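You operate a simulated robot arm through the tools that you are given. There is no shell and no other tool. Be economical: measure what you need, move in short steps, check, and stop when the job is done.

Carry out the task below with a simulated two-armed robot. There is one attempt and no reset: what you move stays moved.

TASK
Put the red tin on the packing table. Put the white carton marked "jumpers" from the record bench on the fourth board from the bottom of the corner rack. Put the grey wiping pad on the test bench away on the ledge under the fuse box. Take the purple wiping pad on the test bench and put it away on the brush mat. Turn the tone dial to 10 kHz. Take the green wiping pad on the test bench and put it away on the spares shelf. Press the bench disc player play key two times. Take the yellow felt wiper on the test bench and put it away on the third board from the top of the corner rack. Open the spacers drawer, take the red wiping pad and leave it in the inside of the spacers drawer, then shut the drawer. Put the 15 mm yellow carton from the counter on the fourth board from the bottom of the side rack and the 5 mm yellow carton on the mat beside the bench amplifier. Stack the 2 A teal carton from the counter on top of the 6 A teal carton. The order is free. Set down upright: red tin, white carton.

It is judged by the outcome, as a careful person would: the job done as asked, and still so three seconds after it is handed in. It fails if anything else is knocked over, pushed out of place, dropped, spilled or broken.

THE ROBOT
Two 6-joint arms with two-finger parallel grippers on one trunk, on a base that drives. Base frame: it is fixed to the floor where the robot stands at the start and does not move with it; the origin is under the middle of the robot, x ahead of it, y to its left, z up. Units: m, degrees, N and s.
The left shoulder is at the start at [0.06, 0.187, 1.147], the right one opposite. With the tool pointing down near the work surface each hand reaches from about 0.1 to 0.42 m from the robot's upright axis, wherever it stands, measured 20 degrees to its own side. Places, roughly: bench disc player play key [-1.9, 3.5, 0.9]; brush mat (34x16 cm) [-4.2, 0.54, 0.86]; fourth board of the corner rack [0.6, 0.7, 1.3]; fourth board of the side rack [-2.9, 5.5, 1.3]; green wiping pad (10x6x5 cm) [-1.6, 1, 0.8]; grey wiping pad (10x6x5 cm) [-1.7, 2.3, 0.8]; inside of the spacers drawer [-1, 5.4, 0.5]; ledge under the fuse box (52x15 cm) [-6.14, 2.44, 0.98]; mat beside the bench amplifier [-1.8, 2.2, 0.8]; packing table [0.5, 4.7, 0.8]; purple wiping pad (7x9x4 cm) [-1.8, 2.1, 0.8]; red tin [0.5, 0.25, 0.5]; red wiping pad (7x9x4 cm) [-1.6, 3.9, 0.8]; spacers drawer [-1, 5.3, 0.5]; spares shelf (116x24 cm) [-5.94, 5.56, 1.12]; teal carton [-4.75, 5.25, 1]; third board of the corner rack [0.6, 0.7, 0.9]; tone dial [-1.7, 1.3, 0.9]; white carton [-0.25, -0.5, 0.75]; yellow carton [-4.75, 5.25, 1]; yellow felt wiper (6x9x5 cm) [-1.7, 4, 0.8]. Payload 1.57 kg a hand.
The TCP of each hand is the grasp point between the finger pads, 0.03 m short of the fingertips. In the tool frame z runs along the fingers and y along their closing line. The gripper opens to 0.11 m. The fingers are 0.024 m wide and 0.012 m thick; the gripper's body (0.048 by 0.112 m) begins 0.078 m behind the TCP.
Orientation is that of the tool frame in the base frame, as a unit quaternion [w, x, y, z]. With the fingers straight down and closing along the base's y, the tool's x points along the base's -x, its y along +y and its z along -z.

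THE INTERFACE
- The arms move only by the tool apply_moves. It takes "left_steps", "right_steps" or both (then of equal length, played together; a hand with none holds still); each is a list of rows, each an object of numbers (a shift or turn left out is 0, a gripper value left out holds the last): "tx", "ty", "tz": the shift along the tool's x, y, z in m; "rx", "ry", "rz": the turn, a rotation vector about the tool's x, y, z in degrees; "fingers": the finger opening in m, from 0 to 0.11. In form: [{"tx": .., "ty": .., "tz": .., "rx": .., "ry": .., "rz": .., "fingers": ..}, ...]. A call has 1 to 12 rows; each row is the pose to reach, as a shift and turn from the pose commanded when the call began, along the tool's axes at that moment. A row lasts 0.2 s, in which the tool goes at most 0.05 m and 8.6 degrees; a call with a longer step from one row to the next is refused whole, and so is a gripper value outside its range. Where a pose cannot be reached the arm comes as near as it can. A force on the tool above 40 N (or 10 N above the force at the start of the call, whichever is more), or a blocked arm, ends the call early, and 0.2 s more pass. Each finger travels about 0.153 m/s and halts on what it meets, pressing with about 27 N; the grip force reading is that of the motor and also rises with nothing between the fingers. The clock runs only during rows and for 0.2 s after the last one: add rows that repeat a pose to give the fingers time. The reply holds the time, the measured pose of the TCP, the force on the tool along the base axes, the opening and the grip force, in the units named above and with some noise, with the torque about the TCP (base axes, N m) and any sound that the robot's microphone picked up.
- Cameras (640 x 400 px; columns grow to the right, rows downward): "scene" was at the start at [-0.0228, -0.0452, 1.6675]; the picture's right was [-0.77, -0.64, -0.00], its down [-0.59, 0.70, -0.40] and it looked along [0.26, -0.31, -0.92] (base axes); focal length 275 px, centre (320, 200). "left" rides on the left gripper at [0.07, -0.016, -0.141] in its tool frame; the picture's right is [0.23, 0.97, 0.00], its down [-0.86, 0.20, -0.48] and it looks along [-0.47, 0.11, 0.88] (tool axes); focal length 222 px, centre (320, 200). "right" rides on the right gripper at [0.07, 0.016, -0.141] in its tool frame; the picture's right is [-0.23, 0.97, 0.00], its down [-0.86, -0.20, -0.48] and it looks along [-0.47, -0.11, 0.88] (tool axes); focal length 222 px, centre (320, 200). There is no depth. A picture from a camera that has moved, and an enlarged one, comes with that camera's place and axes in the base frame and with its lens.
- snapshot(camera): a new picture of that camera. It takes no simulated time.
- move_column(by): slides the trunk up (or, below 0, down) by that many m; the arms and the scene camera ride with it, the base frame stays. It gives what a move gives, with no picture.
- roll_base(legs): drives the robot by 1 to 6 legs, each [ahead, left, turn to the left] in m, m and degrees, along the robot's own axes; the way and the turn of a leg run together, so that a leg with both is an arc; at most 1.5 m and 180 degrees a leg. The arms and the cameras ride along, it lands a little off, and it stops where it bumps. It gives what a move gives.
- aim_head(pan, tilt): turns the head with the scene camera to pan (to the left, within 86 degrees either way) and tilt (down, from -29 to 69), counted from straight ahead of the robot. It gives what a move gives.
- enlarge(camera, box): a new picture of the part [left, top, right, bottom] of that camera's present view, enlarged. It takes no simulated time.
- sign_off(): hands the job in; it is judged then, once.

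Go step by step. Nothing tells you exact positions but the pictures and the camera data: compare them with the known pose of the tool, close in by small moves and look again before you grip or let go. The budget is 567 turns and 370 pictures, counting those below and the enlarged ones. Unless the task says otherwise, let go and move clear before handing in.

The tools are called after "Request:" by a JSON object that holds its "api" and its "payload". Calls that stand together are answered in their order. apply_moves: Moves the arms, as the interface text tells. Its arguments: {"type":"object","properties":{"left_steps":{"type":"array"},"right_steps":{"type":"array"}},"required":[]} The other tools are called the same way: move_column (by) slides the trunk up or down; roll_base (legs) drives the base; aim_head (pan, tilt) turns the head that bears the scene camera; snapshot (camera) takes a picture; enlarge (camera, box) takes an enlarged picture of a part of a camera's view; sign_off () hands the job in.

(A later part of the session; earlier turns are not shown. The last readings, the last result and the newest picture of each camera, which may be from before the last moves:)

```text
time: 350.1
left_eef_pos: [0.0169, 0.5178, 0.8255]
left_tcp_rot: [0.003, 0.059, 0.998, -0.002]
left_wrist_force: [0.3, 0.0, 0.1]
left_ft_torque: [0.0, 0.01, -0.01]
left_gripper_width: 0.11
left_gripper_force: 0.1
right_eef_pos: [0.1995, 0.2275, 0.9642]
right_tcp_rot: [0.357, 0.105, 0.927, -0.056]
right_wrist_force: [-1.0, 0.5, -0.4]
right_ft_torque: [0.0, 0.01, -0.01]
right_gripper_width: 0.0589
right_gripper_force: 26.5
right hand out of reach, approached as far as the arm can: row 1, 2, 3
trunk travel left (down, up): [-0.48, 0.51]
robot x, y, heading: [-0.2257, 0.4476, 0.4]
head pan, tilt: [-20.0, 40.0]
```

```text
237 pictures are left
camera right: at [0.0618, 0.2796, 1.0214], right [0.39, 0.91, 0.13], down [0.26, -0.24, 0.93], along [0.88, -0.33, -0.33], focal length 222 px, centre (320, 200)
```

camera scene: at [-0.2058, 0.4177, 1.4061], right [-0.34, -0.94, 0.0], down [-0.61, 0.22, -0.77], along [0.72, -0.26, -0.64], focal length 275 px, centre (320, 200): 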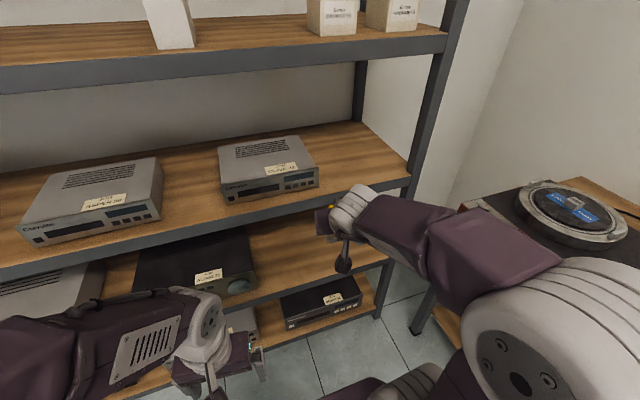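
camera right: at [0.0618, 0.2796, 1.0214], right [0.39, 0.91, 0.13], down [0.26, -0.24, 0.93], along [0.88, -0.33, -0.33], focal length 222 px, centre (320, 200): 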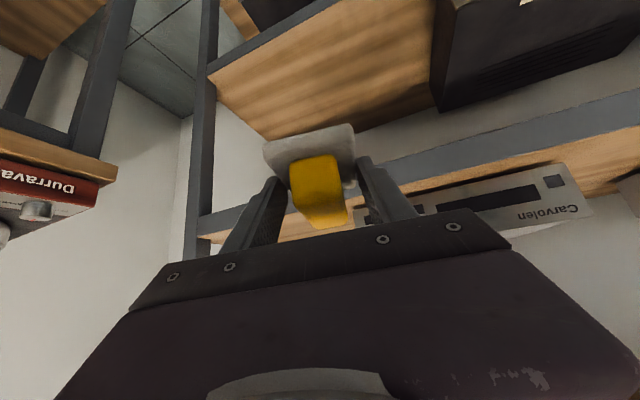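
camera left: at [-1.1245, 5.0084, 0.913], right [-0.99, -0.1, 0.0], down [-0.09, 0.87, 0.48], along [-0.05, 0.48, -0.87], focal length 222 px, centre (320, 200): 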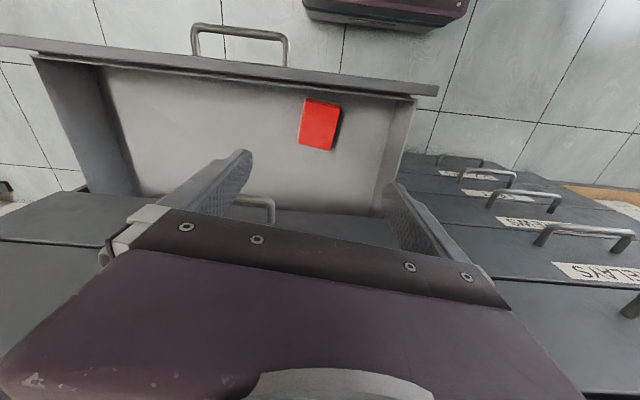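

Good posture. Raise 3 cm, shift right, and enter over board 3's free right end.

Request:
{"api": "move_column", "payload": {"by": 0.035}}

Request:
{"api": "roll_base", "payload": {"legs": [[0, -0.19, 0], [0.24, 0, 0]]}}

Request:
{"api": "snapshot", "payload": {"camera": "scene"}}

Request:
{"api": "snapshot", "payload": {"camera": "right"}}

```text
time: 350.9
left_eef_pos: [0.0178, 0.517, 0.86]
left_tcp_rot: [0.003, 0.06, 0.998, -0.001]
left_wrist_force: [-0.4, -0.3, 0.0]
left_ft_torque: [0.0, 0.0, -0.01]
left_gripper_width: 0.1102
left_gripper_force: 0.0
right_eef_pos: [0.1998, 0.2288, 0.998]
right_tcp_rot: [0.356, 0.102, 0.927, -0.054]
right_wrist_force: [0.7, 0.3, -0.6]
right_ft_torque: [0.01, 0.02, 0.0]
right_gripper_width: 0.0589
right_gripper_force: 27.2
trunk travel left (down, up): [-0.515, 0.475]
robot x, y, heading: [-0.2257, 0.4411, 0.2]
head pan, tilt: [-20.0, 40.0]
```

```text
time: 353.8
left_eef_pos: [0.2529, 0.3277, 0.8602]
left_tcp_rot: [0.004, 0.059, 0.998, -0.001]
left_wrist_force: [0.4, 0.4, 0.3]
left_ft_torque: [-0.03, 0.0, 0.0]
left_gripper_width: 0.11
left_gripper_force: 0.0
right_eef_pos: [0.4372, 0.0398, 0.998]
right_tcp_rot: [0.357, 0.103, 0.927, -0.055]
right_wrist_force: [0.7, -0.4, -1.2]
right_ft_torque: [-0.01, 0.01, 0.0]
right_gripper_width: 0.0589
right_gripper_force: 27.3
trunk travel left (down, up): [-0.515, 0.475]
robot x, y, heading: [0.0077, 0.2572, 0.2]
head pan, tilt: [-20.0, 40.0]
```

```text
236 pictures are left
camera scene: at [0.031, 0.2282, 1.4411], right [-0.34, -0.94, 0.0], down [-0.61, 0.22, -0.77], along [0.72, -0.26, -0.64], focal length 275 px, centre (320, 200)
```

scene: 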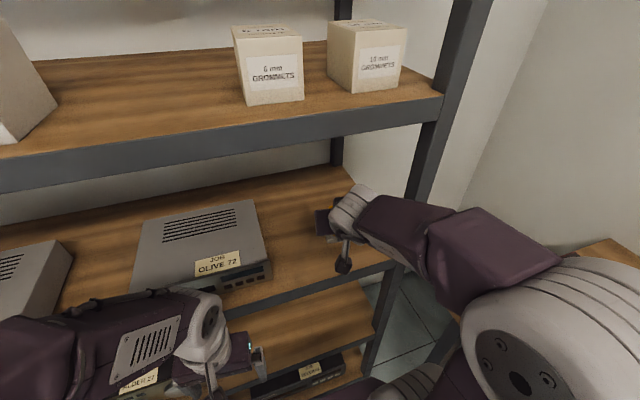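

```text
235 pictures are left
camera right: at [0.2986, 0.0903, 1.0559], right [0.39, 0.91, 0.13], down [0.26, -0.24, 0.93], along [0.88, -0.33, -0.33], focal length 222 px, centre (320, 200)
```

right: 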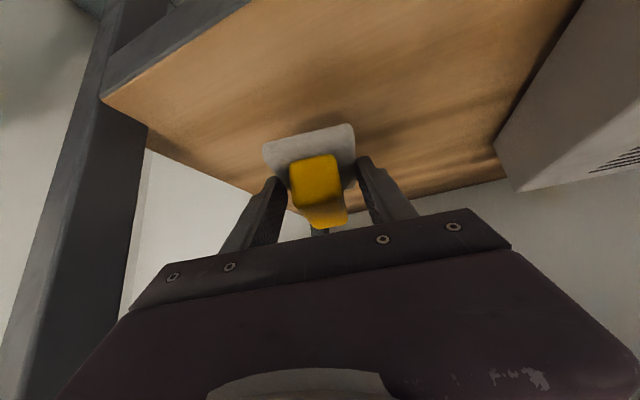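

Advance 3 cm and lower gently.

Request:
{"api": "roll_base", "payload": {"legs": [[0.035, 0, 0]]}}

Request:
{"api": "apply_moves", "payload": {"right_steps": [{"tx": 0.0135, "tz": 0.0148}, {"tx": 0.0236, "tz": 0.0258}, {"tx": 0.0303, "tz": 0.0332}, {"tx": 0.0337, "tz": 0.0369}, {"tx": 0.037, "tz": 0.0406}, {"tx": 0.0404, "tz": 0.0443}, {"tx": 0.0437, "tz": 0.048}, {"tx": 0.0471, "tz": 0.0517}, {"tx": 0.0505, "tz": 0.0554}]}}

Request:
{"api": "snapshot", "payload": {"camera": "right"}}

```text
time: 354.6
left_eef_pos: [0.2893, 0.3281, 0.8602]
left_tcp_rot: [0.004, 0.059, 0.998, -0.001]
left_wrist_force: [0.2, 0.2, 0.9]
left_ft_torque: [-0.01, 0.03, -0.01]
left_gripper_width: 0.1103
left_gripper_force: 0.0
right_eef_pos: [0.4733, 0.0404, 0.9978]
right_tcp_rot: [0.357, 0.104, 0.927, -0.055]
right_wrist_force: [0.9, -0.8, -0.8]
right_ft_torque: [-0.03, 0.04, 0.0]
right_gripper_width: 0.0588
right_gripper_force: 27.1
trunk travel left (down, up): [-0.515, 0.475]
robot x, y, heading: [0.0472, 0.2563, 0.3]
head pan, tilt: [-20.0, 40.0]
```

```text
time: 355.9
left_eef_pos: [0.2878, 0.3282, 0.8613]
left_tcp_rot: [0.005, 0.059, 0.998, -0.001]
left_wrist_force: [-0.3, -0.1, 0.7]
left_ft_torque: [-0.03, 0.03, 0.0]
left_gripper_width: 0.11
left_gripper_force: 0.1
right_eef_pos: [0.4736, 0.0382, 0.9497]
right_tcp_rot: [0.366, 0.105, 0.923, -0.055]
right_wrist_force: [-1.9, -0.9, 16.7]
right_ft_torque: [0.45, 0.08, 0.11]
right_gripper_width: 0.0594
right_gripper_force: 26.7
trunk travel left (down, up): [-0.515, 0.475]
robot x, y, heading: [0.0426, 0.2606, 0.4]
head pan, tilt: [-20.0, 40.0]
stopped in row 6 (right hand): the force on the tool passed its limit (the readings are from after the stop); the commanded pose is now the measured one
```

```text
234 pictures are left
camera right: at [0.3347, 0.089, 1.0056], right [0.39, 0.91, 0.13], down [0.24, -0.24, 0.94], along [0.89, -0.33, -0.32], focal length 222 px, centre (320, 200)
```

right: 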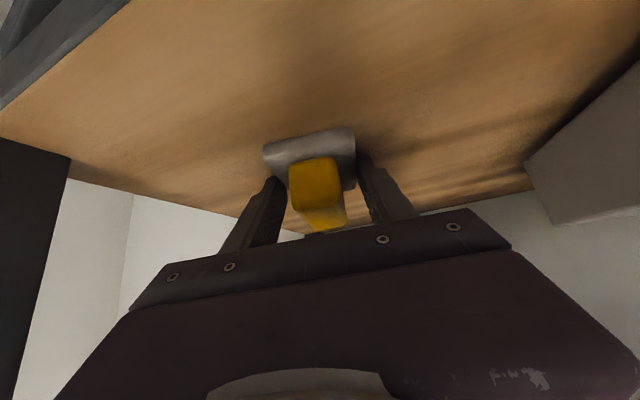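

Contact at board 3. Release and withdraw along the tool axis.

Request:
{"api": "apply_moves", "payload": {"right_steps": [{"tx": -0.003, "tz": -0.003}, {"tx": -0.003, "tz": -0.003, "fingers": 0.075}, {"tx": -0.003, "tz": -0.003, "fingers": 0.1}, {"tx": -0.003, "tz": -0.003, "fingers": 0.11}, {"tx": -0.003, "tz": -0.003, "fingers": 0.11}]}}

Request:
{"api": "roll_base", "payload": {"legs": [[-0.3, 0, 0]]}}

Request:
{"api": "snapshot", "payload": {"camera": "right"}}

Request:
{"api": "snapshot", "payload": {"camera": "scene"}}

```text
time: 357.1
left_eef_pos: [0.2893, 0.3287, 0.8593]
left_tcp_rot: [0.004, 0.059, 0.998, -0.001]
left_wrist_force: [0.2, -0.4, 0.4]
left_ft_torque: [0.01, 0.01, 0.03]
left_gripper_width: 0.1102
left_gripper_force: 0.1
right_eef_pos: [0.4741, 0.0367, 0.9518]
right_tcp_rot: [0.363, 0.104, 0.925, -0.054]
right_wrist_force: [0.0, 0.0, -1.0]
right_ft_torque: [-0.01, 0.0, 0.0]
right_gripper_width: 0.1102
right_gripper_force: 0.0
trunk travel left (down, up): [-0.515, 0.475]
robot x, y, heading: [0.0485, 0.2579, 0.4]
head pan, tilt: [-20.0, 40.0]
```

```text
time: 359.1
left_eef_pos: [-0.0056, 0.3245, 0.8592]
left_tcp_rot: [0.004, 0.064, 0.998, -0.001]
left_wrist_force: [-0.6, -0.7, -0.5]
left_ft_torque: [0.01, -0.04, 0.0]
left_gripper_width: 0.11
left_gripper_force: 0.0
right_eef_pos: [0.1765, 0.0336, 0.9539]
right_tcp_rot: [0.363, 0.108, 0.924, -0.056]
right_wrist_force: [0.1, 0.6, 0.4]
right_ft_torque: [0.05, -0.02, 0.01]
right_gripper_width: 0.1101
right_gripper_force: 0.0
trunk travel left (down, up): [-0.515, 0.475]
robot x, y, heading: [-0.2514, 0.2548, -0.3]
head pan, tilt: [-20.0, 40.0]
```

```text
233 pictures are left
camera right: at [0.0376, 0.0855, 1.0083], right [0.4, 0.91, 0.13], down [0.25, -0.24, 0.94], along [0.88, -0.34, -0.32], focal length 222 px, centre (320, 200)
```

right: 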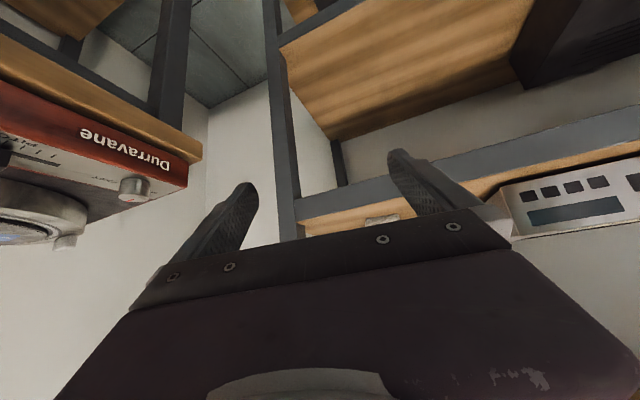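

```text
232 pictures are left
camera scene: at [-0.2309, 0.2279, 1.4412], right [-0.35, -0.94, 0.0], down [-0.6, 0.22, -0.77], along [0.72, -0.26, -0.64], focal length 275 px, centre (320, 200)
```

scene: 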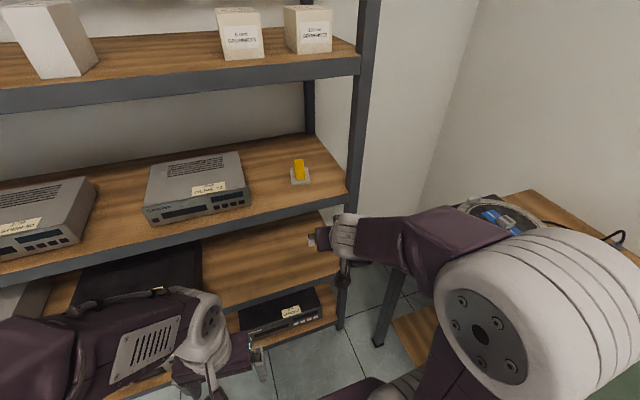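

Wiper is in place on board 3. Next: south end of the test bench for the green pad and tone dial.

Request:
{"api": "move_column", "payload": {"by": 0.2}}

Request:
{"api": "roll_base", "payload": {"legs": [[-0.1, 0, 0], [0, 0, 180], [1.15, 0, 0], [0, 0, -90]]}}

Request:
{"api": "aim_head", "payload": {"pan": 0, "tilt": 40}}

Request:
{"api": "snapshot", "payload": {"camera": "scene"}}

```text
time: 361.3
left_eef_pos: [-0.0063, 0.3266, 1.0599]
left_tcp_rot: [0.005, 0.064, 0.998, -0.001]
left_wrist_force: [-0.5, 0.3, -0.1]
left_ft_torque: [-0.03, 0.02, 0.01]
left_gripper_width: 0.11
left_gripper_force: 0.0
right_eef_pos: [0.1765, 0.0329, 1.1511]
right_tcp_rot: [0.362, 0.108, 0.924, -0.056]
right_wrist_force: [1.0, -0.6, 0.2]
right_ft_torque: [0.0, 0.02, 0.01]
right_gripper_width: 0.1097
right_gripper_force: 0.0
trunk travel left (down, up): [-0.715, 0.275]
robot x, y, heading: [-0.2546, 0.2567, -0.1]
head pan, tilt: [-20.0, 40.0]
```

```text
time: 379.2
left_eef_pos: [-1.5814, 0.4597, 1.0607]
left_tcp_rot: [0.004, -0.672, 0.74, 0.003]
left_wrist_force: [0.0, -0.3, -0.7]
left_ft_torque: [0.01, 0.02, 0.03]
left_gripper_width: 0.11
left_gripper_force: 0.2
right_eef_pos: [-1.2956, 0.6522, 1.1517]
right_tcp_rot: [0.292, -0.588, 0.721, 0.221]
right_wrist_force: [0.7, -0.3, -0.4]
right_ft_torque: [0.0, 0.0, -0.04]
right_gripper_width: 0.11
right_gripper_force: 0.0
trunk travel left (down, up): [-0.715, 0.275]
robot x, y, heading: [-1.5039, 0.2178, 91.7]
head pan, tilt: [-20.0, 40.0]
```

```text
time: 380.0
left_eef_pos: [-1.5814, 0.4603, 1.0619]
left_tcp_rot: [0.004, -0.672, 0.74, 0.002]
left_wrist_force: [0.2, 0.0, 0.5]
left_ft_torque: [0.02, -0.02, 0.02]
left_gripper_width: 0.1101
left_gripper_force: 0.1
right_eef_pos: [-1.2948, 0.6523, 1.1531]
right_tcp_rot: [0.292, -0.588, 0.721, 0.221]
right_wrist_force: [-0.1, -0.4, -0.5]
right_ft_torque: [0.02, -0.01, 0.03]
right_gripper_width: 0.1101
right_gripper_force: 0.0
trunk travel left (down, up): [-0.715, 0.275]
robot x, y, heading: [-1.5062, 0.2217, 91.5]
head pan, tilt: [0.0, 40.0]
```

```text
231 pictures are left
camera scene: at [-1.5062, 0.2445, 1.6411], right [1.0, 0.03, 0.0], down [0.02, -0.64, -0.77], along [-0.02, 0.77, -0.64], focal length 275 px, centre (320, 200)
```

scene: 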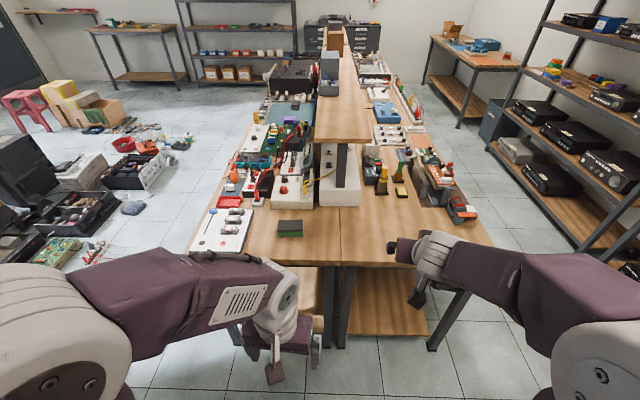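

Request:
{"api": "enlarge", "payload": {"camera": "scene", "box": [180, 110, 360, 250]}}

```text
2.86 times, centred on (270, 180) of scene
camera zoom: at [-1.5062, 0.2445, 1.6411], right [1.0, 0.03, 0.0], down [0.02, -0.64, -0.77], along [-0.02, 0.77, -0.64], focal length 784 px, centre (463, 257)
```

zoom: 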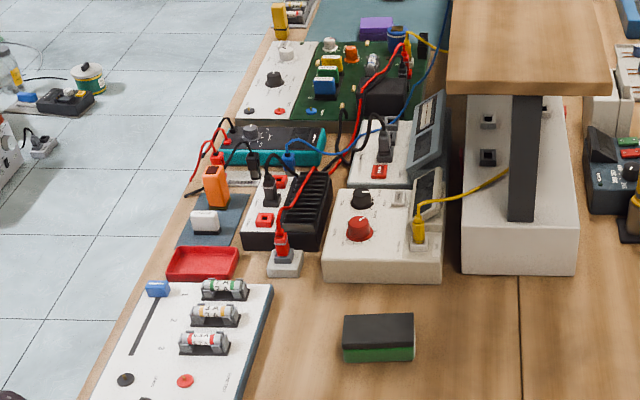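

Green pad ≈(-1.643,1.011), 10 cm along x. The white box behind has two knobs; move closer to read it.

Request:
{"api": "roll_base", "payload": {"legs": [[0.35, 0.12, -1.5]]}}

Request:
{"api": "aim_head", "payload": {"pan": 0, "tilt": 45}}

Request:
{"api": "snapshot", "payload": {"camera": "scene"}}

```text
time: 382.4
left_eef_pos: [-1.7039, 0.8043, 1.0608]
left_tcp_rot: [0.004, -0.665, 0.747, 0.002]
left_wrist_force: [-0.3, -0.6, 0.6]
left_ft_torque: [0.02, 0.05, 0.0]
left_gripper_width: 0.1101
left_gripper_force: 0.1
right_eef_pos: [-1.4128, 0.9905, 1.1522]
right_tcp_rot: [0.295, -0.581, 0.727, 0.219]
right_wrist_force: [0.3, 0.3, -0.2]
right_ft_torque: [-0.02, 0.06, -0.03]
right_gripper_width: 0.1101
right_gripper_force: 0.0
trunk travel left (down, up): [-0.715, 0.275]
robot x, y, heading: [-1.6298, 0.5649, 90.3]
head pan, tilt: [0.0, 40.0]
```

```text
time: 383.0
left_eef_pos: [-1.7029, 0.806, 1.0614]
left_tcp_rot: [0.003, -0.665, 0.747, 0.002]
left_wrist_force: [-0.1, -0.2, 0.1]
left_ft_torque: [-0.03, -0.03, 0.0]
left_gripper_width: 0.11
left_gripper_force: 0.0
right_eef_pos: [-1.4122, 0.992, 1.1528]
right_tcp_rot: [0.294, -0.581, 0.727, 0.219]
right_wrist_force: [1.0, 0.6, 0.3]
right_ft_torque: [-0.02, 0.01, 0.02]
right_gripper_width: 0.11
right_gripper_force: 0.2
trunk travel left (down, up): [-0.715, 0.275]
robot x, y, heading: [-1.6358, 0.5598, 90.2]
head pan, tilt: [0.0, 45.0]
```

```text
229 pictures are left
camera scene: at [-1.6326, 0.5848, 1.6339], right [1.0, 0.01, 0.0], down [0.0, -0.71, -0.71], along [0.0, 0.71, -0.71], focal length 275 px, centre (320, 200)
```

scene: 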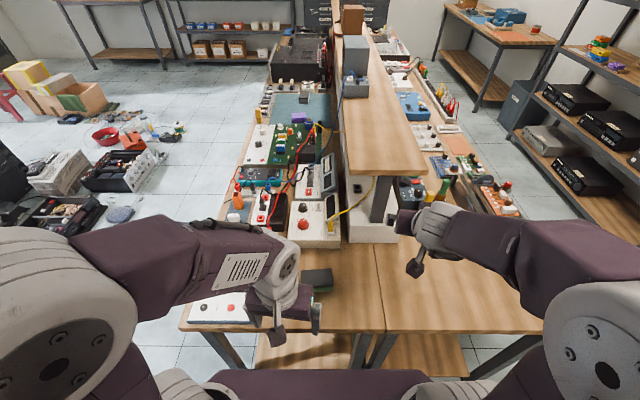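

Request:
{"api": "enlarge", "payload": {"camera": "scene", "box": [280, 140, 380, 250]}}

Request:
{"api": "enlarge", "payload": {"camera": "scene", "box": [220, 110, 340, 200]}}

```text
3.64 times, centred on (330, 195) of scene
camera zoom: at [-1.6326, 0.5848, 1.6339], right [1.0, 0.01, 0.0], down [0.0, -0.71, -0.71], along [0.0, 0.71, -0.71], focal length 998 px, centre (284, 218)
```

zoom: 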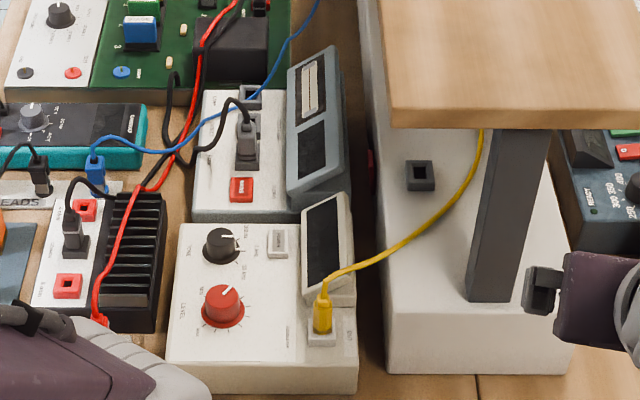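

```text
4.44 times, centred on (280, 155) of scene
camera zoom: at [-1.6326, 0.5848, 1.6339], right [1.0, 0.01, 0.0], down [0.0, -0.71, -0.71], along [0.0, 0.71, -0.71], focal length 1220 px, centre (498, 400)
```

zoom: 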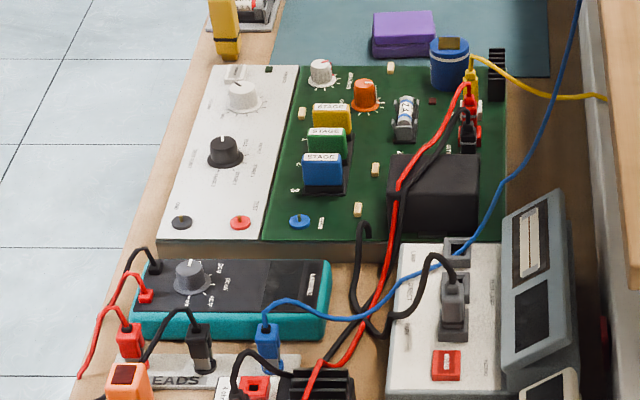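

Request:
{"api": "snapshot", "payload": {"camera": "left"}}

```text
226 pictures are left
camera left: at [-1.6961, 0.733, 1.2005], right [-0.99, -0.11, 0.0], down [-0.1, 0.87, 0.48], along [-0.05, 0.48, -0.87], focal length 222 px, centre (320, 200)
```

left: 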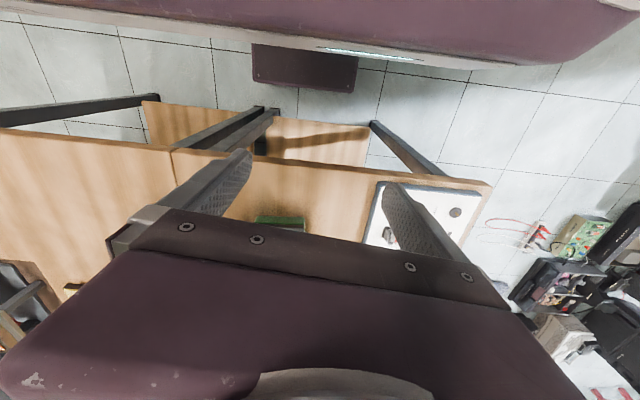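

TONE is the black knob at ≈(-1.695,1.272). I'll use the left hand vertically from the south end; retract the right first.

Request:
{"api": "apply_moves", "payload": {"right_steps": [{"tz": -0.04}, {"tz": -0.08}, {"tz": -0.12}, {"tz": -0.12}]}}

Request:
{"api": "roll_base", "payload": {"legs": [[0.1, -0.1, 0]]}}

Request:
{"api": "apply_moves", "payload": {"left_steps": [{"tx": -0.04, "tz": -0.01, "rz": -3}, {"tx": -0.08, "tz": -0.02, "rz": -6}, {"tx": -0.12, "tz": -0.03, "rz": -6}, {"tx": -0.16, "tz": -0.04, "rz": -6}, {"tx": -0.2, "tz": -0.04, "rz": -6}, {"tx": -0.2, "tz": -0.04, "rz": -6}]}}

Request:
{"api": "snapshot", "payload": {"camera": "left"}}

Request:
{"api": "snapshot", "payload": {"camera": "scene"}}

```text
time: 384.0
left_eef_pos: [-1.7026, 0.8049, 1.0609]
left_tcp_rot: [0.004, -0.665, 0.747, 0.002]
left_wrist_force: [-0.1, -0.9, -0.7]
left_ft_torque: [0.02, -0.01, 0.03]
left_gripper_width: 0.11
left_gripper_force: 0.1
right_eef_pos: [-1.4426, 0.9653, 1.22]
right_tcp_rot: [0.294, -0.581, 0.727, 0.219]
right_wrist_force: [-0.2, -0.7, 0.0]
right_ft_torque: [0.01, 0.02, 0.01]
right_gripper_width: 0.1097
right_gripper_force: 0.0
right hand out of reach, approached as far as the arm can: row 2, 3, 4
trunk travel left (down, up): [-0.715, 0.275]
robot x, y, heading: [-1.6323, 0.5621, 90.3]
head pan, tilt: [0.0, 45.0]
```

```text
time: 385.4
left_eef_pos: [-1.6067, 0.9029, 1.0604]
left_tcp_rot: [0.005, -0.665, 0.747, 0.003]
left_wrist_force: [0.3, -0.2, -0.4]
left_ft_torque: [0.0, -0.01, 0.03]
left_gripper_width: 0.1101
left_gripper_force: 0.0
right_eef_pos: [-1.3466, 1.0645, 1.2193]
right_tcp_rot: [0.296, -0.581, 0.726, 0.218]
right_wrist_force: [-0.2, 0.3, -0.3]
right_ft_torque: [0.02, -0.01, -0.01]
right_gripper_width: 0.11
right_gripper_force: 0.1
trunk travel left (down, up): [-0.715, 0.275]
robot x, y, heading: [-1.5316, 0.6596, 90.7]
head pan, tilt: [0.0, 45.0]
```

```text
time: 386.8
left_eef_pos: [-1.5829, 1.1033, 1.1034]
left_tcp_rot: [0.003, -0.704, 0.711, 0.002]
left_wrist_force: [0.3, -0.8, -0.5]
left_ft_torque: [0.01, 0.01, -0.01]
left_gripper_width: 0.1103
left_gripper_force: 0.1
right_eef_pos: [-1.3459, 1.0646, 1.2198]
right_tcp_rot: [0.294, -0.581, 0.726, 0.219]
right_wrist_force: [0.0, 0.4, -0.6]
right_ft_torque: [0.01, -0.01, -0.02]
right_gripper_width: 0.1097
right_gripper_force: 0.0
trunk travel left (down, up): [-0.715, 0.275]
robot x, y, heading: [-1.5348, 0.6614, 90.3]
head pan, tilt: [0.0, 45.0]
```

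```text
225 pictures are left
camera left: at [-1.5675, 1.0315, 1.2437], right [-0.98, -0.22, 0.0], down [-0.19, 0.85, 0.49], along [-0.1, 0.47, -0.87], focal length 222 px, centre (320, 200)
```

left: 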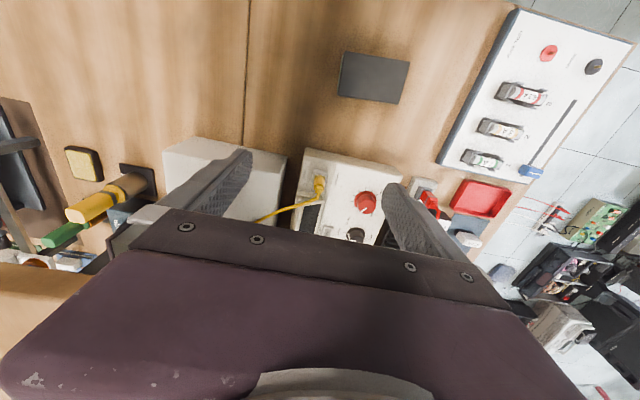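

```text
224 pictures are left
camera scene: at [-1.5342, 0.6816, 1.6339], right [1.0, 0.01, 0.0], down [0.01, -0.71, -0.71], along [-0.01, 0.71, -0.71], focal length 275 px, centre (320, 200)
```

scene: 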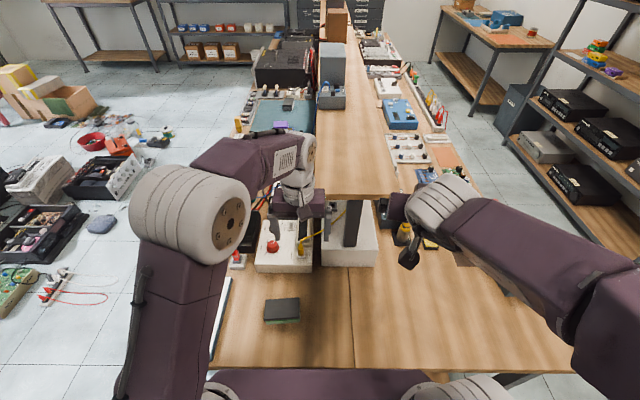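

Request:
{"api": "apply_moves", "payload": {"left_steps": [{"ty": 0.04, "tx": -0.015}, {"ty": 0.08, "tx": -0.03}, {"ty": 0.11, "tx": -0.045}, {"ty": 0.11, "tx": -0.045}]}}

Request:
{"api": "snapshot", "payload": {"camera": "left"}}

```text
time: 387.8
left_eef_pos: [-1.693, 1.1495, 1.1029]
left_tcp_rot: [0.004, -0.703, 0.711, 0.002]
left_wrist_force: [-0.3, -0.1, 1.3]
left_ft_torque: [0.04, -0.03, 0.01]
left_gripper_width: 0.11
left_gripper_force: 0.1
right_eef_pos: [-1.3461, 1.0666, 1.2194]
right_tcp_rot: [0.294, -0.582, 0.726, 0.22]
right_wrist_force: [-0.4, -0.2, 0.3]
right_ft_torque: [-0.03, -0.01, -0.01]
right_gripper_width: 0.1102
right_gripper_force: 0.2
trunk travel left (down, up): [-0.715, 0.275]
robot x, y, heading: [-1.5317, 0.6589, 90.6]
head pan, tilt: [0.0, 45.0]
```

```text
223 pictures are left
camera left: at [-1.6778, 1.0778, 1.2439], right [-0.98, -0.22, 0.0], down [-0.19, 0.85, 0.48], along [-0.1, 0.47, -0.87], focal length 222 px, centre (320, 200)
```

left: 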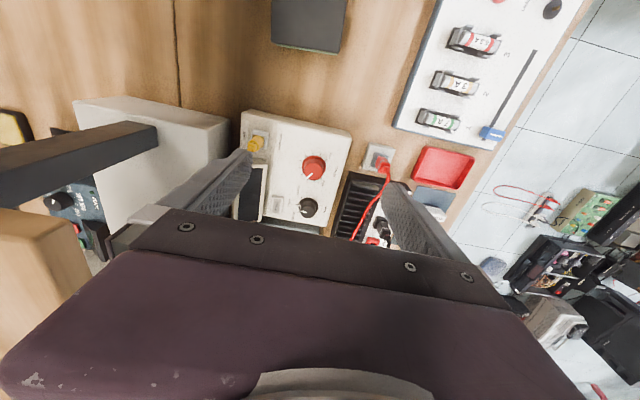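

Request:
{"api": "enlarge", "payload": {"camera": "left", "box": [240, 110, 360, 235]}}

```text
3.20 times, centred on (300, 172) of left
camera zoom: at [-1.6778, 1.0778, 1.2439], right [-0.98, -0.22, 0.0], down [-0.19, 0.85, 0.48], along [-0.1, 0.47, -0.87], focal length 711 px, centre (384, 288)
```

zoom: 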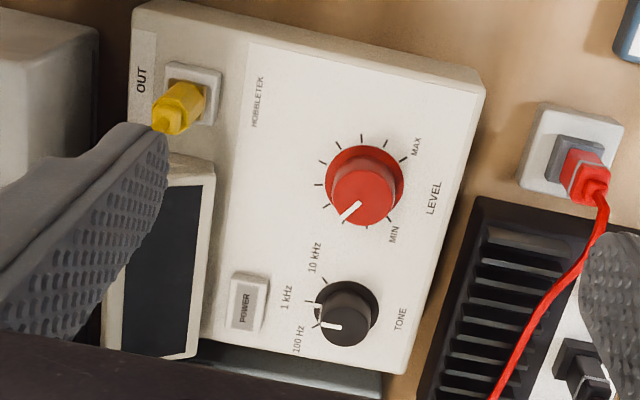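

Request:
{"api": "enlarge", "payload": {"camera": "left", "box": [288, 178, 330, 226]}}

```text
8.33 times, centred on (309, 202) of left
camera zoom: at [-1.6778, 1.0778, 1.2439], right [-0.98, -0.22, 0.0], down [-0.19, 0.85, 0.48], along [-0.1, 0.47, -0.87], focal length 1851 px, centre (412, 183)
```

zoom: 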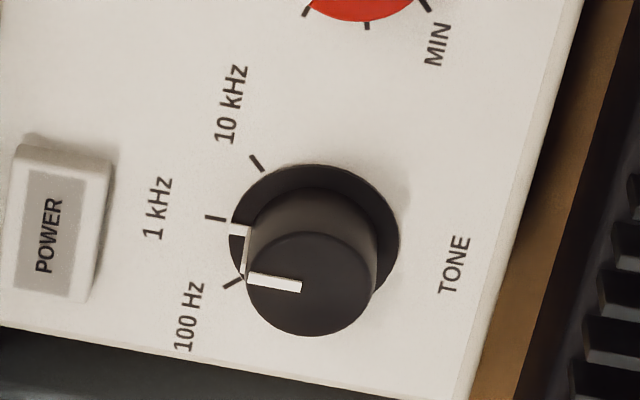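

TONE knob: pointer at 1 kHz; 10 kHz is 45° clockwise from above. Knob centre ≈(-1.70,1.288), cap top z≈0.905. Move above it.

Request:
{"api": "apply_moves", "payload": {"left_steps": [{"tx": -0.04, "ty": 0.002, "fingers": 0.08}, {"tx": -0.08, "ty": 0.004, "tz": 0.01, "fingers": 0.05}, {"tx": -0.12, "ty": 0.005, "tz": 0.03, "fingers": 0.045}, {"tx": -0.1385, "ty": 0.0055, "tz": 0.06}, {"tx": -0.1385, "ty": 0.0055, "tz": 0.09}, {"tx": -0.1385, "ty": 0.0055, "tz": 0.12}, {"tx": -0.1385, "ty": 0.0055, "tz": 0.12}]}}

Request:
{"api": "snapshot", "payload": {"camera": "left"}}

Request:
{"api": "enlarge", "payload": {"camera": "scene", "box": [230, 150, 370, 270]}}

```text
time: 389.4
left_eef_pos: [-1.6969, 1.2609, 0.9858]
left_tcp_rot: [0.003, -0.703, 0.711, 0.003]
left_wrist_force: [-0.2, -0.6, 0.8]
left_ft_torque: [-0.03, 0.0, 0.01]
left_gripper_width: 0.0449
left_gripper_force: 0.1
left hand out of reach, approached as far as the arm can: row 3, 4, 5, 6, 7
right_eef_pos: [-1.3458, 1.0659, 1.2196]
right_tcp_rot: [0.295, -0.581, 0.726, 0.219]
right_wrist_force: [-0.1, 0.1, -0.5]
right_ft_torque: [0.01, 0.0, 0.04]
right_gripper_width: 0.1099
right_gripper_force: 0.1
trunk travel left (down, up): [-0.715, 0.275]
robot x, y, heading: [-1.532, 0.6608, 90.7]
head pan, tilt: [0.0, 45.0]
```

```text
220 pictures are left
camera left: at [-1.6818, 1.1889, 1.1265], right [-0.98, -0.22, 0.0], down [-0.19, 0.85, 0.49], along [-0.1, 0.47, -0.87], focal length 222 px, centre (320, 200)
```

left: 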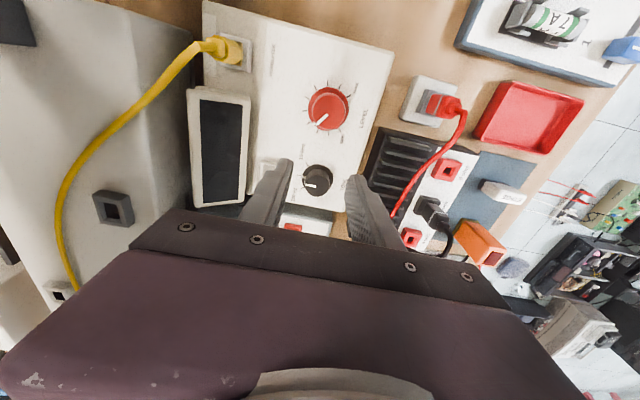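

```text
3.33 times, centred on (300, 210) of scene
camera zoom: at [-1.534, 0.6827, 1.6339], right [1.0, 0.01, 0.0], down [0.01, -0.71, -0.71], along [-0.01, 0.71, -0.71], focal length 915 px, centre (387, 167)
```

zoom: 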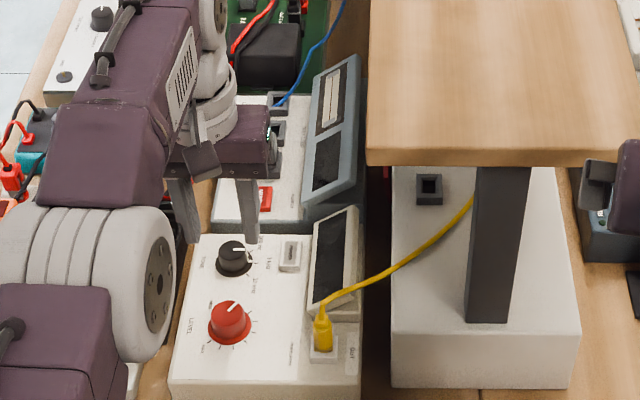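

Request:
{"api": "roll_base", "payload": {"legs": [[0.028, 0, 0]]}}

Request:
{"api": "move_column", "payload": {"by": -0.045}}

Request:
{"api": "snapshot", "payload": {"camera": "left"}}

Request:
{"api": "enlarge", "payload": {"camera": "scene", "box": [230, 150, 370, 270]}}

```text
time: 390.3
left_eef_pos: [-1.6945, 1.2804, 0.9852]
left_tcp_rot: [0.002, -0.701, 0.713, 0.0]
left_wrist_force: [0.0, 0.3, 0.7]
left_ft_torque: [-0.01, -0.01, 0.0]
left_gripper_width: 0.0452
left_gripper_force: 0.0
right_eef_pos: [-1.3438, 1.0828, 1.2188]
right_tcp_rot: [0.294, -0.579, 0.729, 0.218]
right_wrist_force: [0.3, 0.5, -0.3]
right_ft_torque: [-0.01, -0.01, -0.03]
right_gripper_width: 0.1101
right_gripper_force: 0.0
trunk travel left (down, up): [-0.715, 0.275]
robot x, y, heading: [-1.5343, 0.6779, 90.0]
head pan, tilt: [0.0, 45.0]
stopped in leg 1: the robot was blocked; the commanded pose is now the measured one
```

```text
time: 391.1
left_eef_pos: [-1.6951, 1.2765, 0.9422]
left_tcp_rot: [0.004, -0.701, 0.713, 0.002]
left_wrist_force: [-0.6, -0.3, 0.7]
left_ft_torque: [0.01, -0.04, -0.01]
left_gripper_width: 0.045
left_gripper_force: 0.1
right_eef_pos: [-1.3458, 1.0797, 1.1754]
right_tcp_rot: [0.295, -0.578, 0.729, 0.218]
right_wrist_force: [-0.2, 0.4, 0.1]
right_ft_torque: [0.0, 0.0, 0.04]
right_gripper_width: 0.11
right_gripper_force: 0.0
trunk travel left (down, up): [-0.67, 0.32]
robot x, y, heading: [-1.5353, 0.6777, 90.0]
head pan, tilt: [0.0, 45.0]
```

```text
218 pictures are left
camera left: at [-1.6798, 1.2055, 1.0823], right [-0.98, -0.21, 0.0], down [-0.19, 0.85, 0.49], along [-0.1, 0.48, -0.87], focal length 222 px, centre (320, 200)
```

left: 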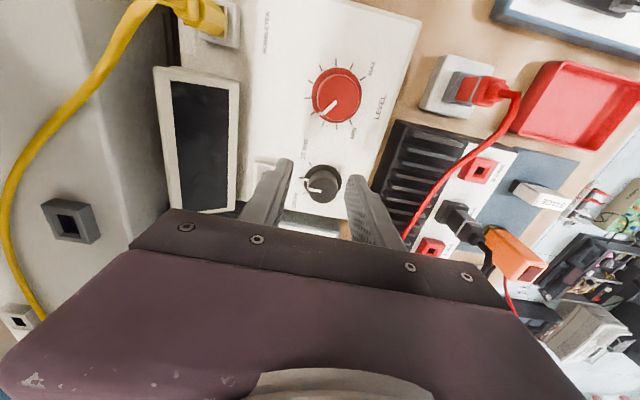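

```text
3.33 times, centred on (300, 210) of scene
camera zoom: at [-1.5357, 0.6979, 1.5889], right [1.0, 0.0, 0.0], down [0.0, -0.71, -0.71], along [0.0, 0.71, -0.71], focal length 915 px, centre (387, 167)
```

zoom: 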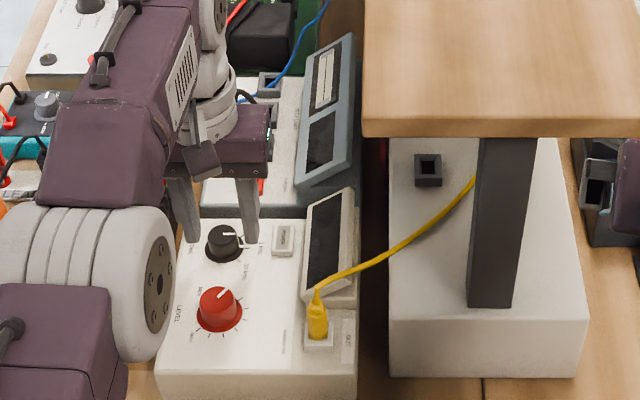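

Request:
{"api": "apply_moves", "payload": {"left_steps": [{"tx": -0.007, "ty": 0.004}, {"tx": -0.014, "ty": 0.004}, {"tx": -0.014, "ty": 0.004}]}}

Request:
{"api": "move_column", "payload": {"by": -0.018}}

Request:
{"api": "snapshot", "payload": {"camera": "left"}}

```text
time: 391.9
left_eef_pos: [-1.6992, 1.2775, 0.9398]
left_tcp_rot: [0.004, -0.7, 0.714, 0.003]
left_wrist_force: [-0.4, -1.3, 0.1]
left_ft_torque: [-0.01, -0.02, -0.01]
left_gripper_width: 0.0449
left_gripper_force: 0.2
left hand out of reach, approached as far as the arm can: row 1, 2, 3
right_eef_pos: [-1.3451, 1.0805, 1.1748]
right_tcp_rot: [0.296, -0.578, 0.729, 0.218]
right_wrist_force: [0.0, 0.1, -1.1]
right_ft_torque: [-0.03, 0.01, 0.0]
right_gripper_width: 0.1101
right_gripper_force: 0.0
trunk travel left (down, up): [-0.67, 0.32]
robot x, y, heading: [-1.538, 0.677, 90.1]
head pan, tilt: [0.0, 45.0]
```

```text
time: 392.6
left_eef_pos: [-1.6982, 1.2768, 0.9213]
left_tcp_rot: [0.003, -0.701, 0.713, 0.003]
left_wrist_force: [-0.3, -0.9, 0.4]
left_ft_torque: [-0.02, -0.02, 0.02]
left_gripper_width: 0.0452
left_gripper_force: 0.0
right_eef_pos: [-1.3457, 1.0808, 1.1563]
right_tcp_rot: [0.295, -0.579, 0.728, 0.218]
right_wrist_force: [0.9, 0.3, 0.1]
right_ft_torque: [-0.01, -0.01, 0.01]
right_gripper_width: 0.1099
right_gripper_force: 0.0
trunk travel left (down, up): [-0.652, 0.338]
robot x, y, heading: [-1.532, 0.6783, 90.0]
head pan, tilt: [0.0, 45.0]
```

```text
216 pictures are left
camera left: at [-1.6841, 1.2062, 1.0623], right [-0.98, -0.21, 0.0], down [-0.19, 0.85, 0.49], along [-0.1, 0.48, -0.87], focal length 222 px, centre (320, 200)
```

left: 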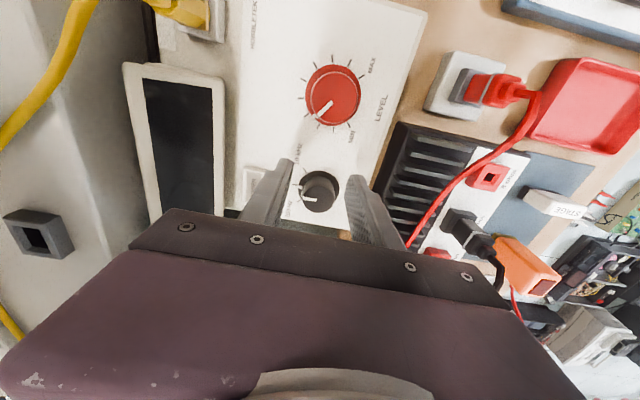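

The reach is 13 mm short; tilt the tool 6° forward to gain it (raising first).

Request:
{"api": "apply_moves", "payload": {"left_steps": [{"tz": -0.02}, {"tz": -0.02, "ry": -6, "tx": -0.007}, {"tz": -0.02, "ry": -6, "tx": -0.014}, {"tz": -0.02, "ry": -6, "tx": -0.014}]}}

Request:
{"api": "snapshot", "payload": {"camera": "left"}}

```text
time: 393.6
left_eef_pos: [-1.6991, 1.2929, 0.9411]
left_tcp_rot: [0.042, -0.699, 0.712, 0.039]
left_wrist_force: [0.2, -0.6, 0.6]
left_ft_torque: [0.0, 0.01, -0.02]
left_gripper_width: 0.045
left_gripper_force: 0.0
right_eef_pos: [-1.3446, 1.0811, 1.1561]
right_tcp_rot: [0.295, -0.578, 0.729, 0.217]
right_wrist_force: [1.2, -0.7, 0.1]
right_ft_torque: [0.0, 0.0, -0.04]
right_gripper_width: 0.1098
right_gripper_force: 0.0
trunk travel left (down, up): [-0.652, 0.338]
robot x, y, heading: [-1.5344, 0.6784, 90.0]
head pan, tilt: [0.0, 45.0]
```

```text
215 pictures are left
camera left: at [-1.6847, 1.2057, 1.0741], right [-0.98, -0.21, -0.03], down [-0.19, 0.8, 0.57], along [-0.1, 0.56, -0.82], focal length 222 px, centre (320, 200)
```

left: 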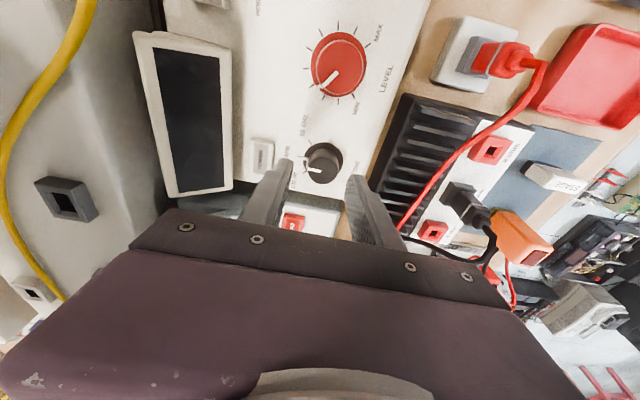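

Request:
{"api": "apply_moves", "payload": {"left_steps": [{"tz": 0.011, "tx": 0.003}, {"tz": 0.02, "tx": 0.006}, {"tz": 0.023, "tx": 0.007}, {"tz": 0.023, "tx": 0.007}]}}

Request:
{"api": "enlarge", "payload": {"camera": "left", "box": [220, 80, 420, 250]}}

```text
time: 394.6
left_eef_pos: [-1.6977, 1.287, 0.9183]
left_tcp_rot: [0.041, -0.7, 0.712, 0.039]
left_wrist_force: [-0.4, -1.4, -0.5]
left_ft_torque: [0.02, 0.0, 0.02]
left_gripper_width: 0.045
left_gripper_force: 0.1
right_eef_pos: [-1.3447, 1.0811, 1.1569]
right_tcp_rot: [0.296, -0.578, 0.729, 0.217]
right_wrist_force: [-0.3, -0.3, -0.4]
right_ft_torque: [0.02, 0.01, -0.01]
right_gripper_width: 0.11
right_gripper_force: 0.0
trunk travel left (down, up): [-0.652, 0.338]
robot x, y, heading: [-1.5374, 0.6786, 90.0]
head pan, tilt: [0.0, 45.0]
```

```text
2.35 times, centred on (320, 165) of left
camera zoom: at [-1.685, 1.2021, 1.05], right [-0.98, -0.21, -0.03], down [-0.19, 0.8, 0.57], along [-0.1, 0.56, -0.82], focal length 523 px, centre (320, 282)
```

zoom: 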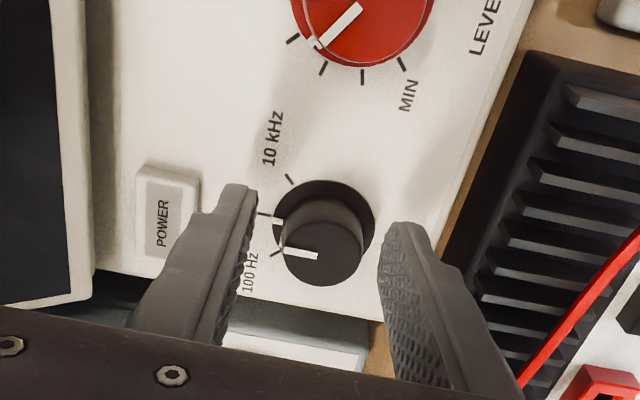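

Well bracketed. Close on the knob.

Request:
{"api": "apply_moves", "payload": {"left_steps": [{"fingers": 0.035}, {"fingers": 0.025}, {"fingers": 0.02}, {"fingers": 0.02}]}}

Request:
{"api": "enlarge", "payload": {"camera": "left", "box": [220, 80, 420, 250]}}

```text
time: 395.6
left_eef_pos: [-1.7023, 1.2881, 0.9189]
left_tcp_rot: [0.041, -0.701, 0.711, 0.039]
left_wrist_force: [-13.9, 0.8, 1.8]
left_ft_torque: [-0.06, 0.67, 0.13]
left_gripper_width: 0.0298
left_gripper_force: 39.2
right_eef_pos: [-1.3477, 1.0796, 1.1579]
right_tcp_rot: [0.295, -0.579, 0.728, 0.218]
right_wrist_force: [0.2, -0.4, 0.5]
right_ft_torque: [-0.04, -0.01, 0.01]
right_gripper_width: 0.1102
right_gripper_force: 0.1
trunk travel left (down, up): [-0.652, 0.338]
robot x, y, heading: [-1.5357, 0.6743, 90.2]
head pan, tilt: [0.0, 45.0]
```

```text
2.35 times, centred on (320, 165) of left
camera zoom: at [-1.6878, 1.202, 1.05], right [-0.98, -0.21, -0.03], down [-0.19, 0.8, 0.57], along [-0.1, 0.56, -0.82], focal length 523 px, centre (320, 282)
```

zoom: 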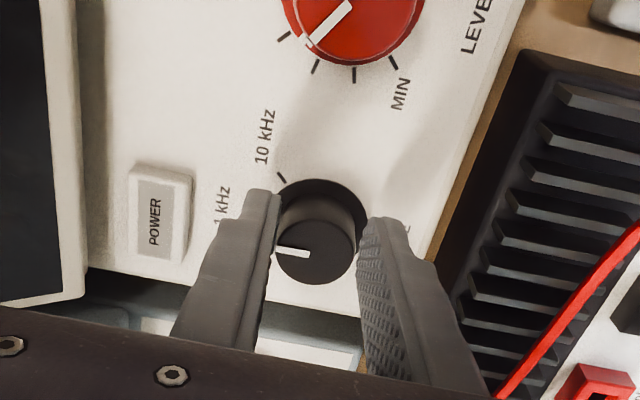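

Gripped. Turn +45° about the tool axis (clockwise from above).

Request:
{"api": "apply_moves", "payload": {"left_steps": [{"ty": 0.004}, {"ty": 0.004, "rz": 8}, {"ty": 0.004, "rz": 16}, {"ty": 0.004, "rz": 24}, {"ty": 0.004, "rz": 32}, {"ty": 0.004, "rz": 40}, {"ty": 0.004, "rz": 46}, {"ty": 0.004, "rz": 46}]}}

Request:
{"api": "enlarge", "payload": {"camera": "left", "box": [220, 80, 420, 250]}}

```text
time: 397.4
left_eef_pos: [-1.7079, 1.2906, 0.9171]
left_tcp_rot: [0.024, -0.366, 0.929, 0.053]
left_wrist_force: [-29.7, 19.8, 7.8]
left_ft_torque: [0.91, 0.07, 0.42]
left_gripper_width: 0.03
left_gripper_force: 38.9
right_eef_pos: [-1.3499, 1.0833, 1.1567]
right_tcp_rot: [0.296, -0.579, 0.729, 0.215]
right_wrist_force: [0.8, 0.3, -0.2]
right_ft_torque: [0.0, 0.01, 0.01]
right_gripper_width: 0.11
right_gripper_force: 0.1
trunk travel left (down, up): [-0.652, 0.338]
robot x, y, heading: [-1.5317, 0.6773, 90.1]
head pan, tilt: [0.0, 45.0]
```

```text
2.35 times, centred on (320, 165) of left
camera zoom: at [-1.7493, 1.2148, 1.0505], right [-0.83, 0.55, 0.06], down [0.49, 0.67, 0.56], along [0.27, 0.5, -0.82], focal length 523 px, centre (320, 282)
```

zoom: 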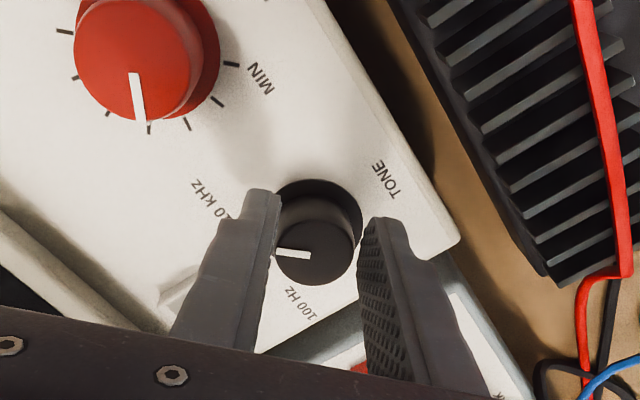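

Turned 46°. Open and check the pointer.

Request:
{"api": "apply_moves", "payload": {"left_steps": [{"fingers": 0.04}, {"fingers": 0.05}, {"fingers": 0.05}, {"tz": -0.02}, {"tz": -0.05}, {"tz": -0.05}]}}

Request:
{"api": "enlarge", "payload": {"camera": "left", "box": [250, 110, 390, 230]}}

```text
time: 398.8
left_eef_pos: [-1.7007, 1.2821, 0.9683]
left_tcp_rot: [0.022, -0.366, 0.929, 0.051]
left_wrist_force: [-0.3, 0.4, -0.4]
left_ft_torque: [0.02, 0.02, 0.0]
left_gripper_width: 0.0503
left_gripper_force: 0.0
right_eef_pos: [-1.3456, 1.0811, 1.1562]
right_tcp_rot: [0.296, -0.578, 0.729, 0.217]
right_wrist_force: [0.6, 0.2, -0.2]
right_ft_torque: [0.0, 0.02, -0.01]
right_gripper_width: 0.1101
right_gripper_force: 0.0
trunk travel left (down, up): [-0.652, 0.338]
robot x, y, heading: [-1.5351, 0.6781, 90.1]
head pan, tilt: [0.0, 45.0]
```

```text
3.33 times, centred on (320, 170) of left
camera zoom: at [-1.7429, 1.2075, 1.101], right [-0.83, 0.55, 0.06], down [0.49, 0.67, 0.56], along [0.27, 0.49, -0.83], focal length 740 px, centre (320, 300)
```

zoom: 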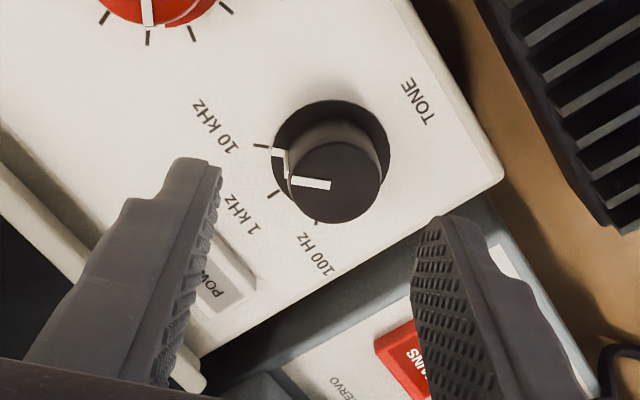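

Pointer is exactly on 10 kHz. Now retract the left hand and bring it over the green pad with the fingers closing along y.

Request:
{"api": "apply_moves", "payload": {"left_steps": [{"tx": 0.008, "ty": -0.009, "tz": -0.042}, {"tx": 0.016, "ty": -0.018, "tz": -0.084}, {"tx": 0.0245, "ty": -0.027, "tz": -0.125}, {"tx": 0.0436, "ty": -0.0615, "tz": -0.114, "rx": 1, "ry": 0.4, "rz": 7.2, "fingers": 0.08}, {"tx": 0.0627, "ty": -0.096, "tz": -0.103, "rx": 2, "ry": 0.9, "rz": 14.3, "fingers": 0.11}, {"tx": 0.0818, "ty": -0.1305, "tz": -0.0925, "rx": 3, "ry": 1.3, "rz": 21.5}, {"tx": 0.1008, "ty": -0.165, "tz": -0.0817, "rx": 4, "ry": 1.7, "rz": 28.6}, {"tx": 0.12, "ty": -0.1995, "tz": -0.0708, "rx": 5, "ry": 2.2, "rz": 35.8}, {"tx": 0.139, "ty": -0.234, "tz": -0.06, "rx": 6, "ry": 2.6, "rz": 42.9}, {"tx": 0.139, "ty": -0.234, "tz": -0.06, "rx": 6, "ry": 2.6, "rz": 42.9}]}}

Request:
{"api": "snapshot", "payload": {"camera": "left"}}

Request:
{"api": "snapshot", "payload": {"camera": "scene"}}

```text
time: 401.0
left_eef_pos: [-1.6461, 1.0094, 0.9962]
left_tcp_rot: [0.0, 0.0, 1.0, 0.0]
left_wrist_force: [0.1, -1.0, -0.9]
left_ft_torque: [-0.02, 0.01, -0.02]
left_gripper_width: 0.1099
left_gripper_force: 0.1
right_eef_pos: [-1.3458, 1.0817, 1.1556]
right_tcp_rot: [0.295, -0.579, 0.728, 0.217]
right_wrist_force: [0.3, 1.2, 0.2]
right_ft_torque: [-0.02, 0.01, 0.02]
right_gripper_width: 0.11
right_gripper_force: 0.1
trunk travel left (down, up): [-0.652, 0.338]
robot x, y, heading: [-1.5382, 0.6771, 90.3]
head pan, tilt: [0.0, 45.0]
```

```text
210 pictures are left
camera left: at [-1.7163, 0.9934, 1.1371], right [-0.23, 0.97, 0.0], down [0.85, 0.2, 0.48], along [0.47, 0.11, -0.88], focal length 222 px, centre (320, 200)
```

left: 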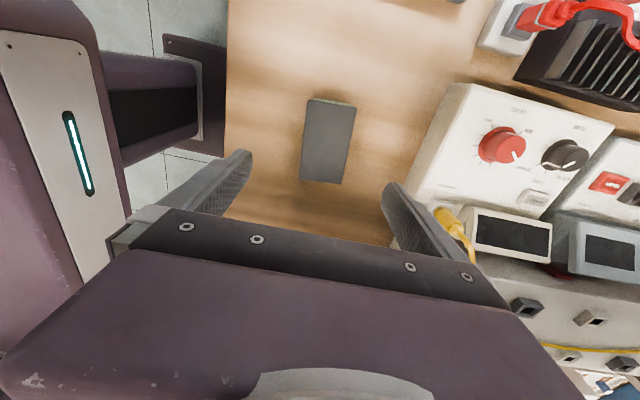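

```text
209 pictures are left
camera scene: at [-1.5359, 0.6998, 1.5709], right [1.0, 0.0, 0.0], down [0.0, -0.71, -0.71], along [0.0, 0.71, -0.71], focal length 275 px, centre (320, 200)
```

scene: 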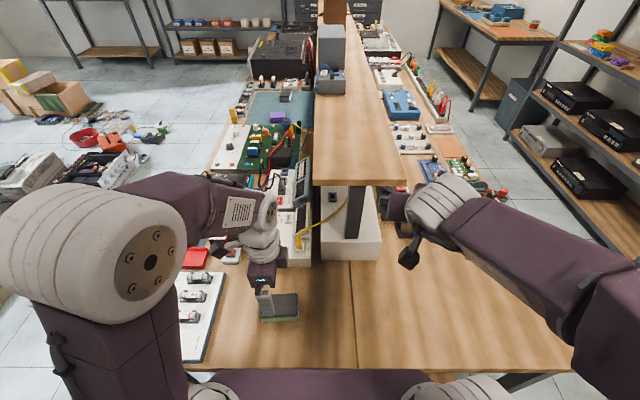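

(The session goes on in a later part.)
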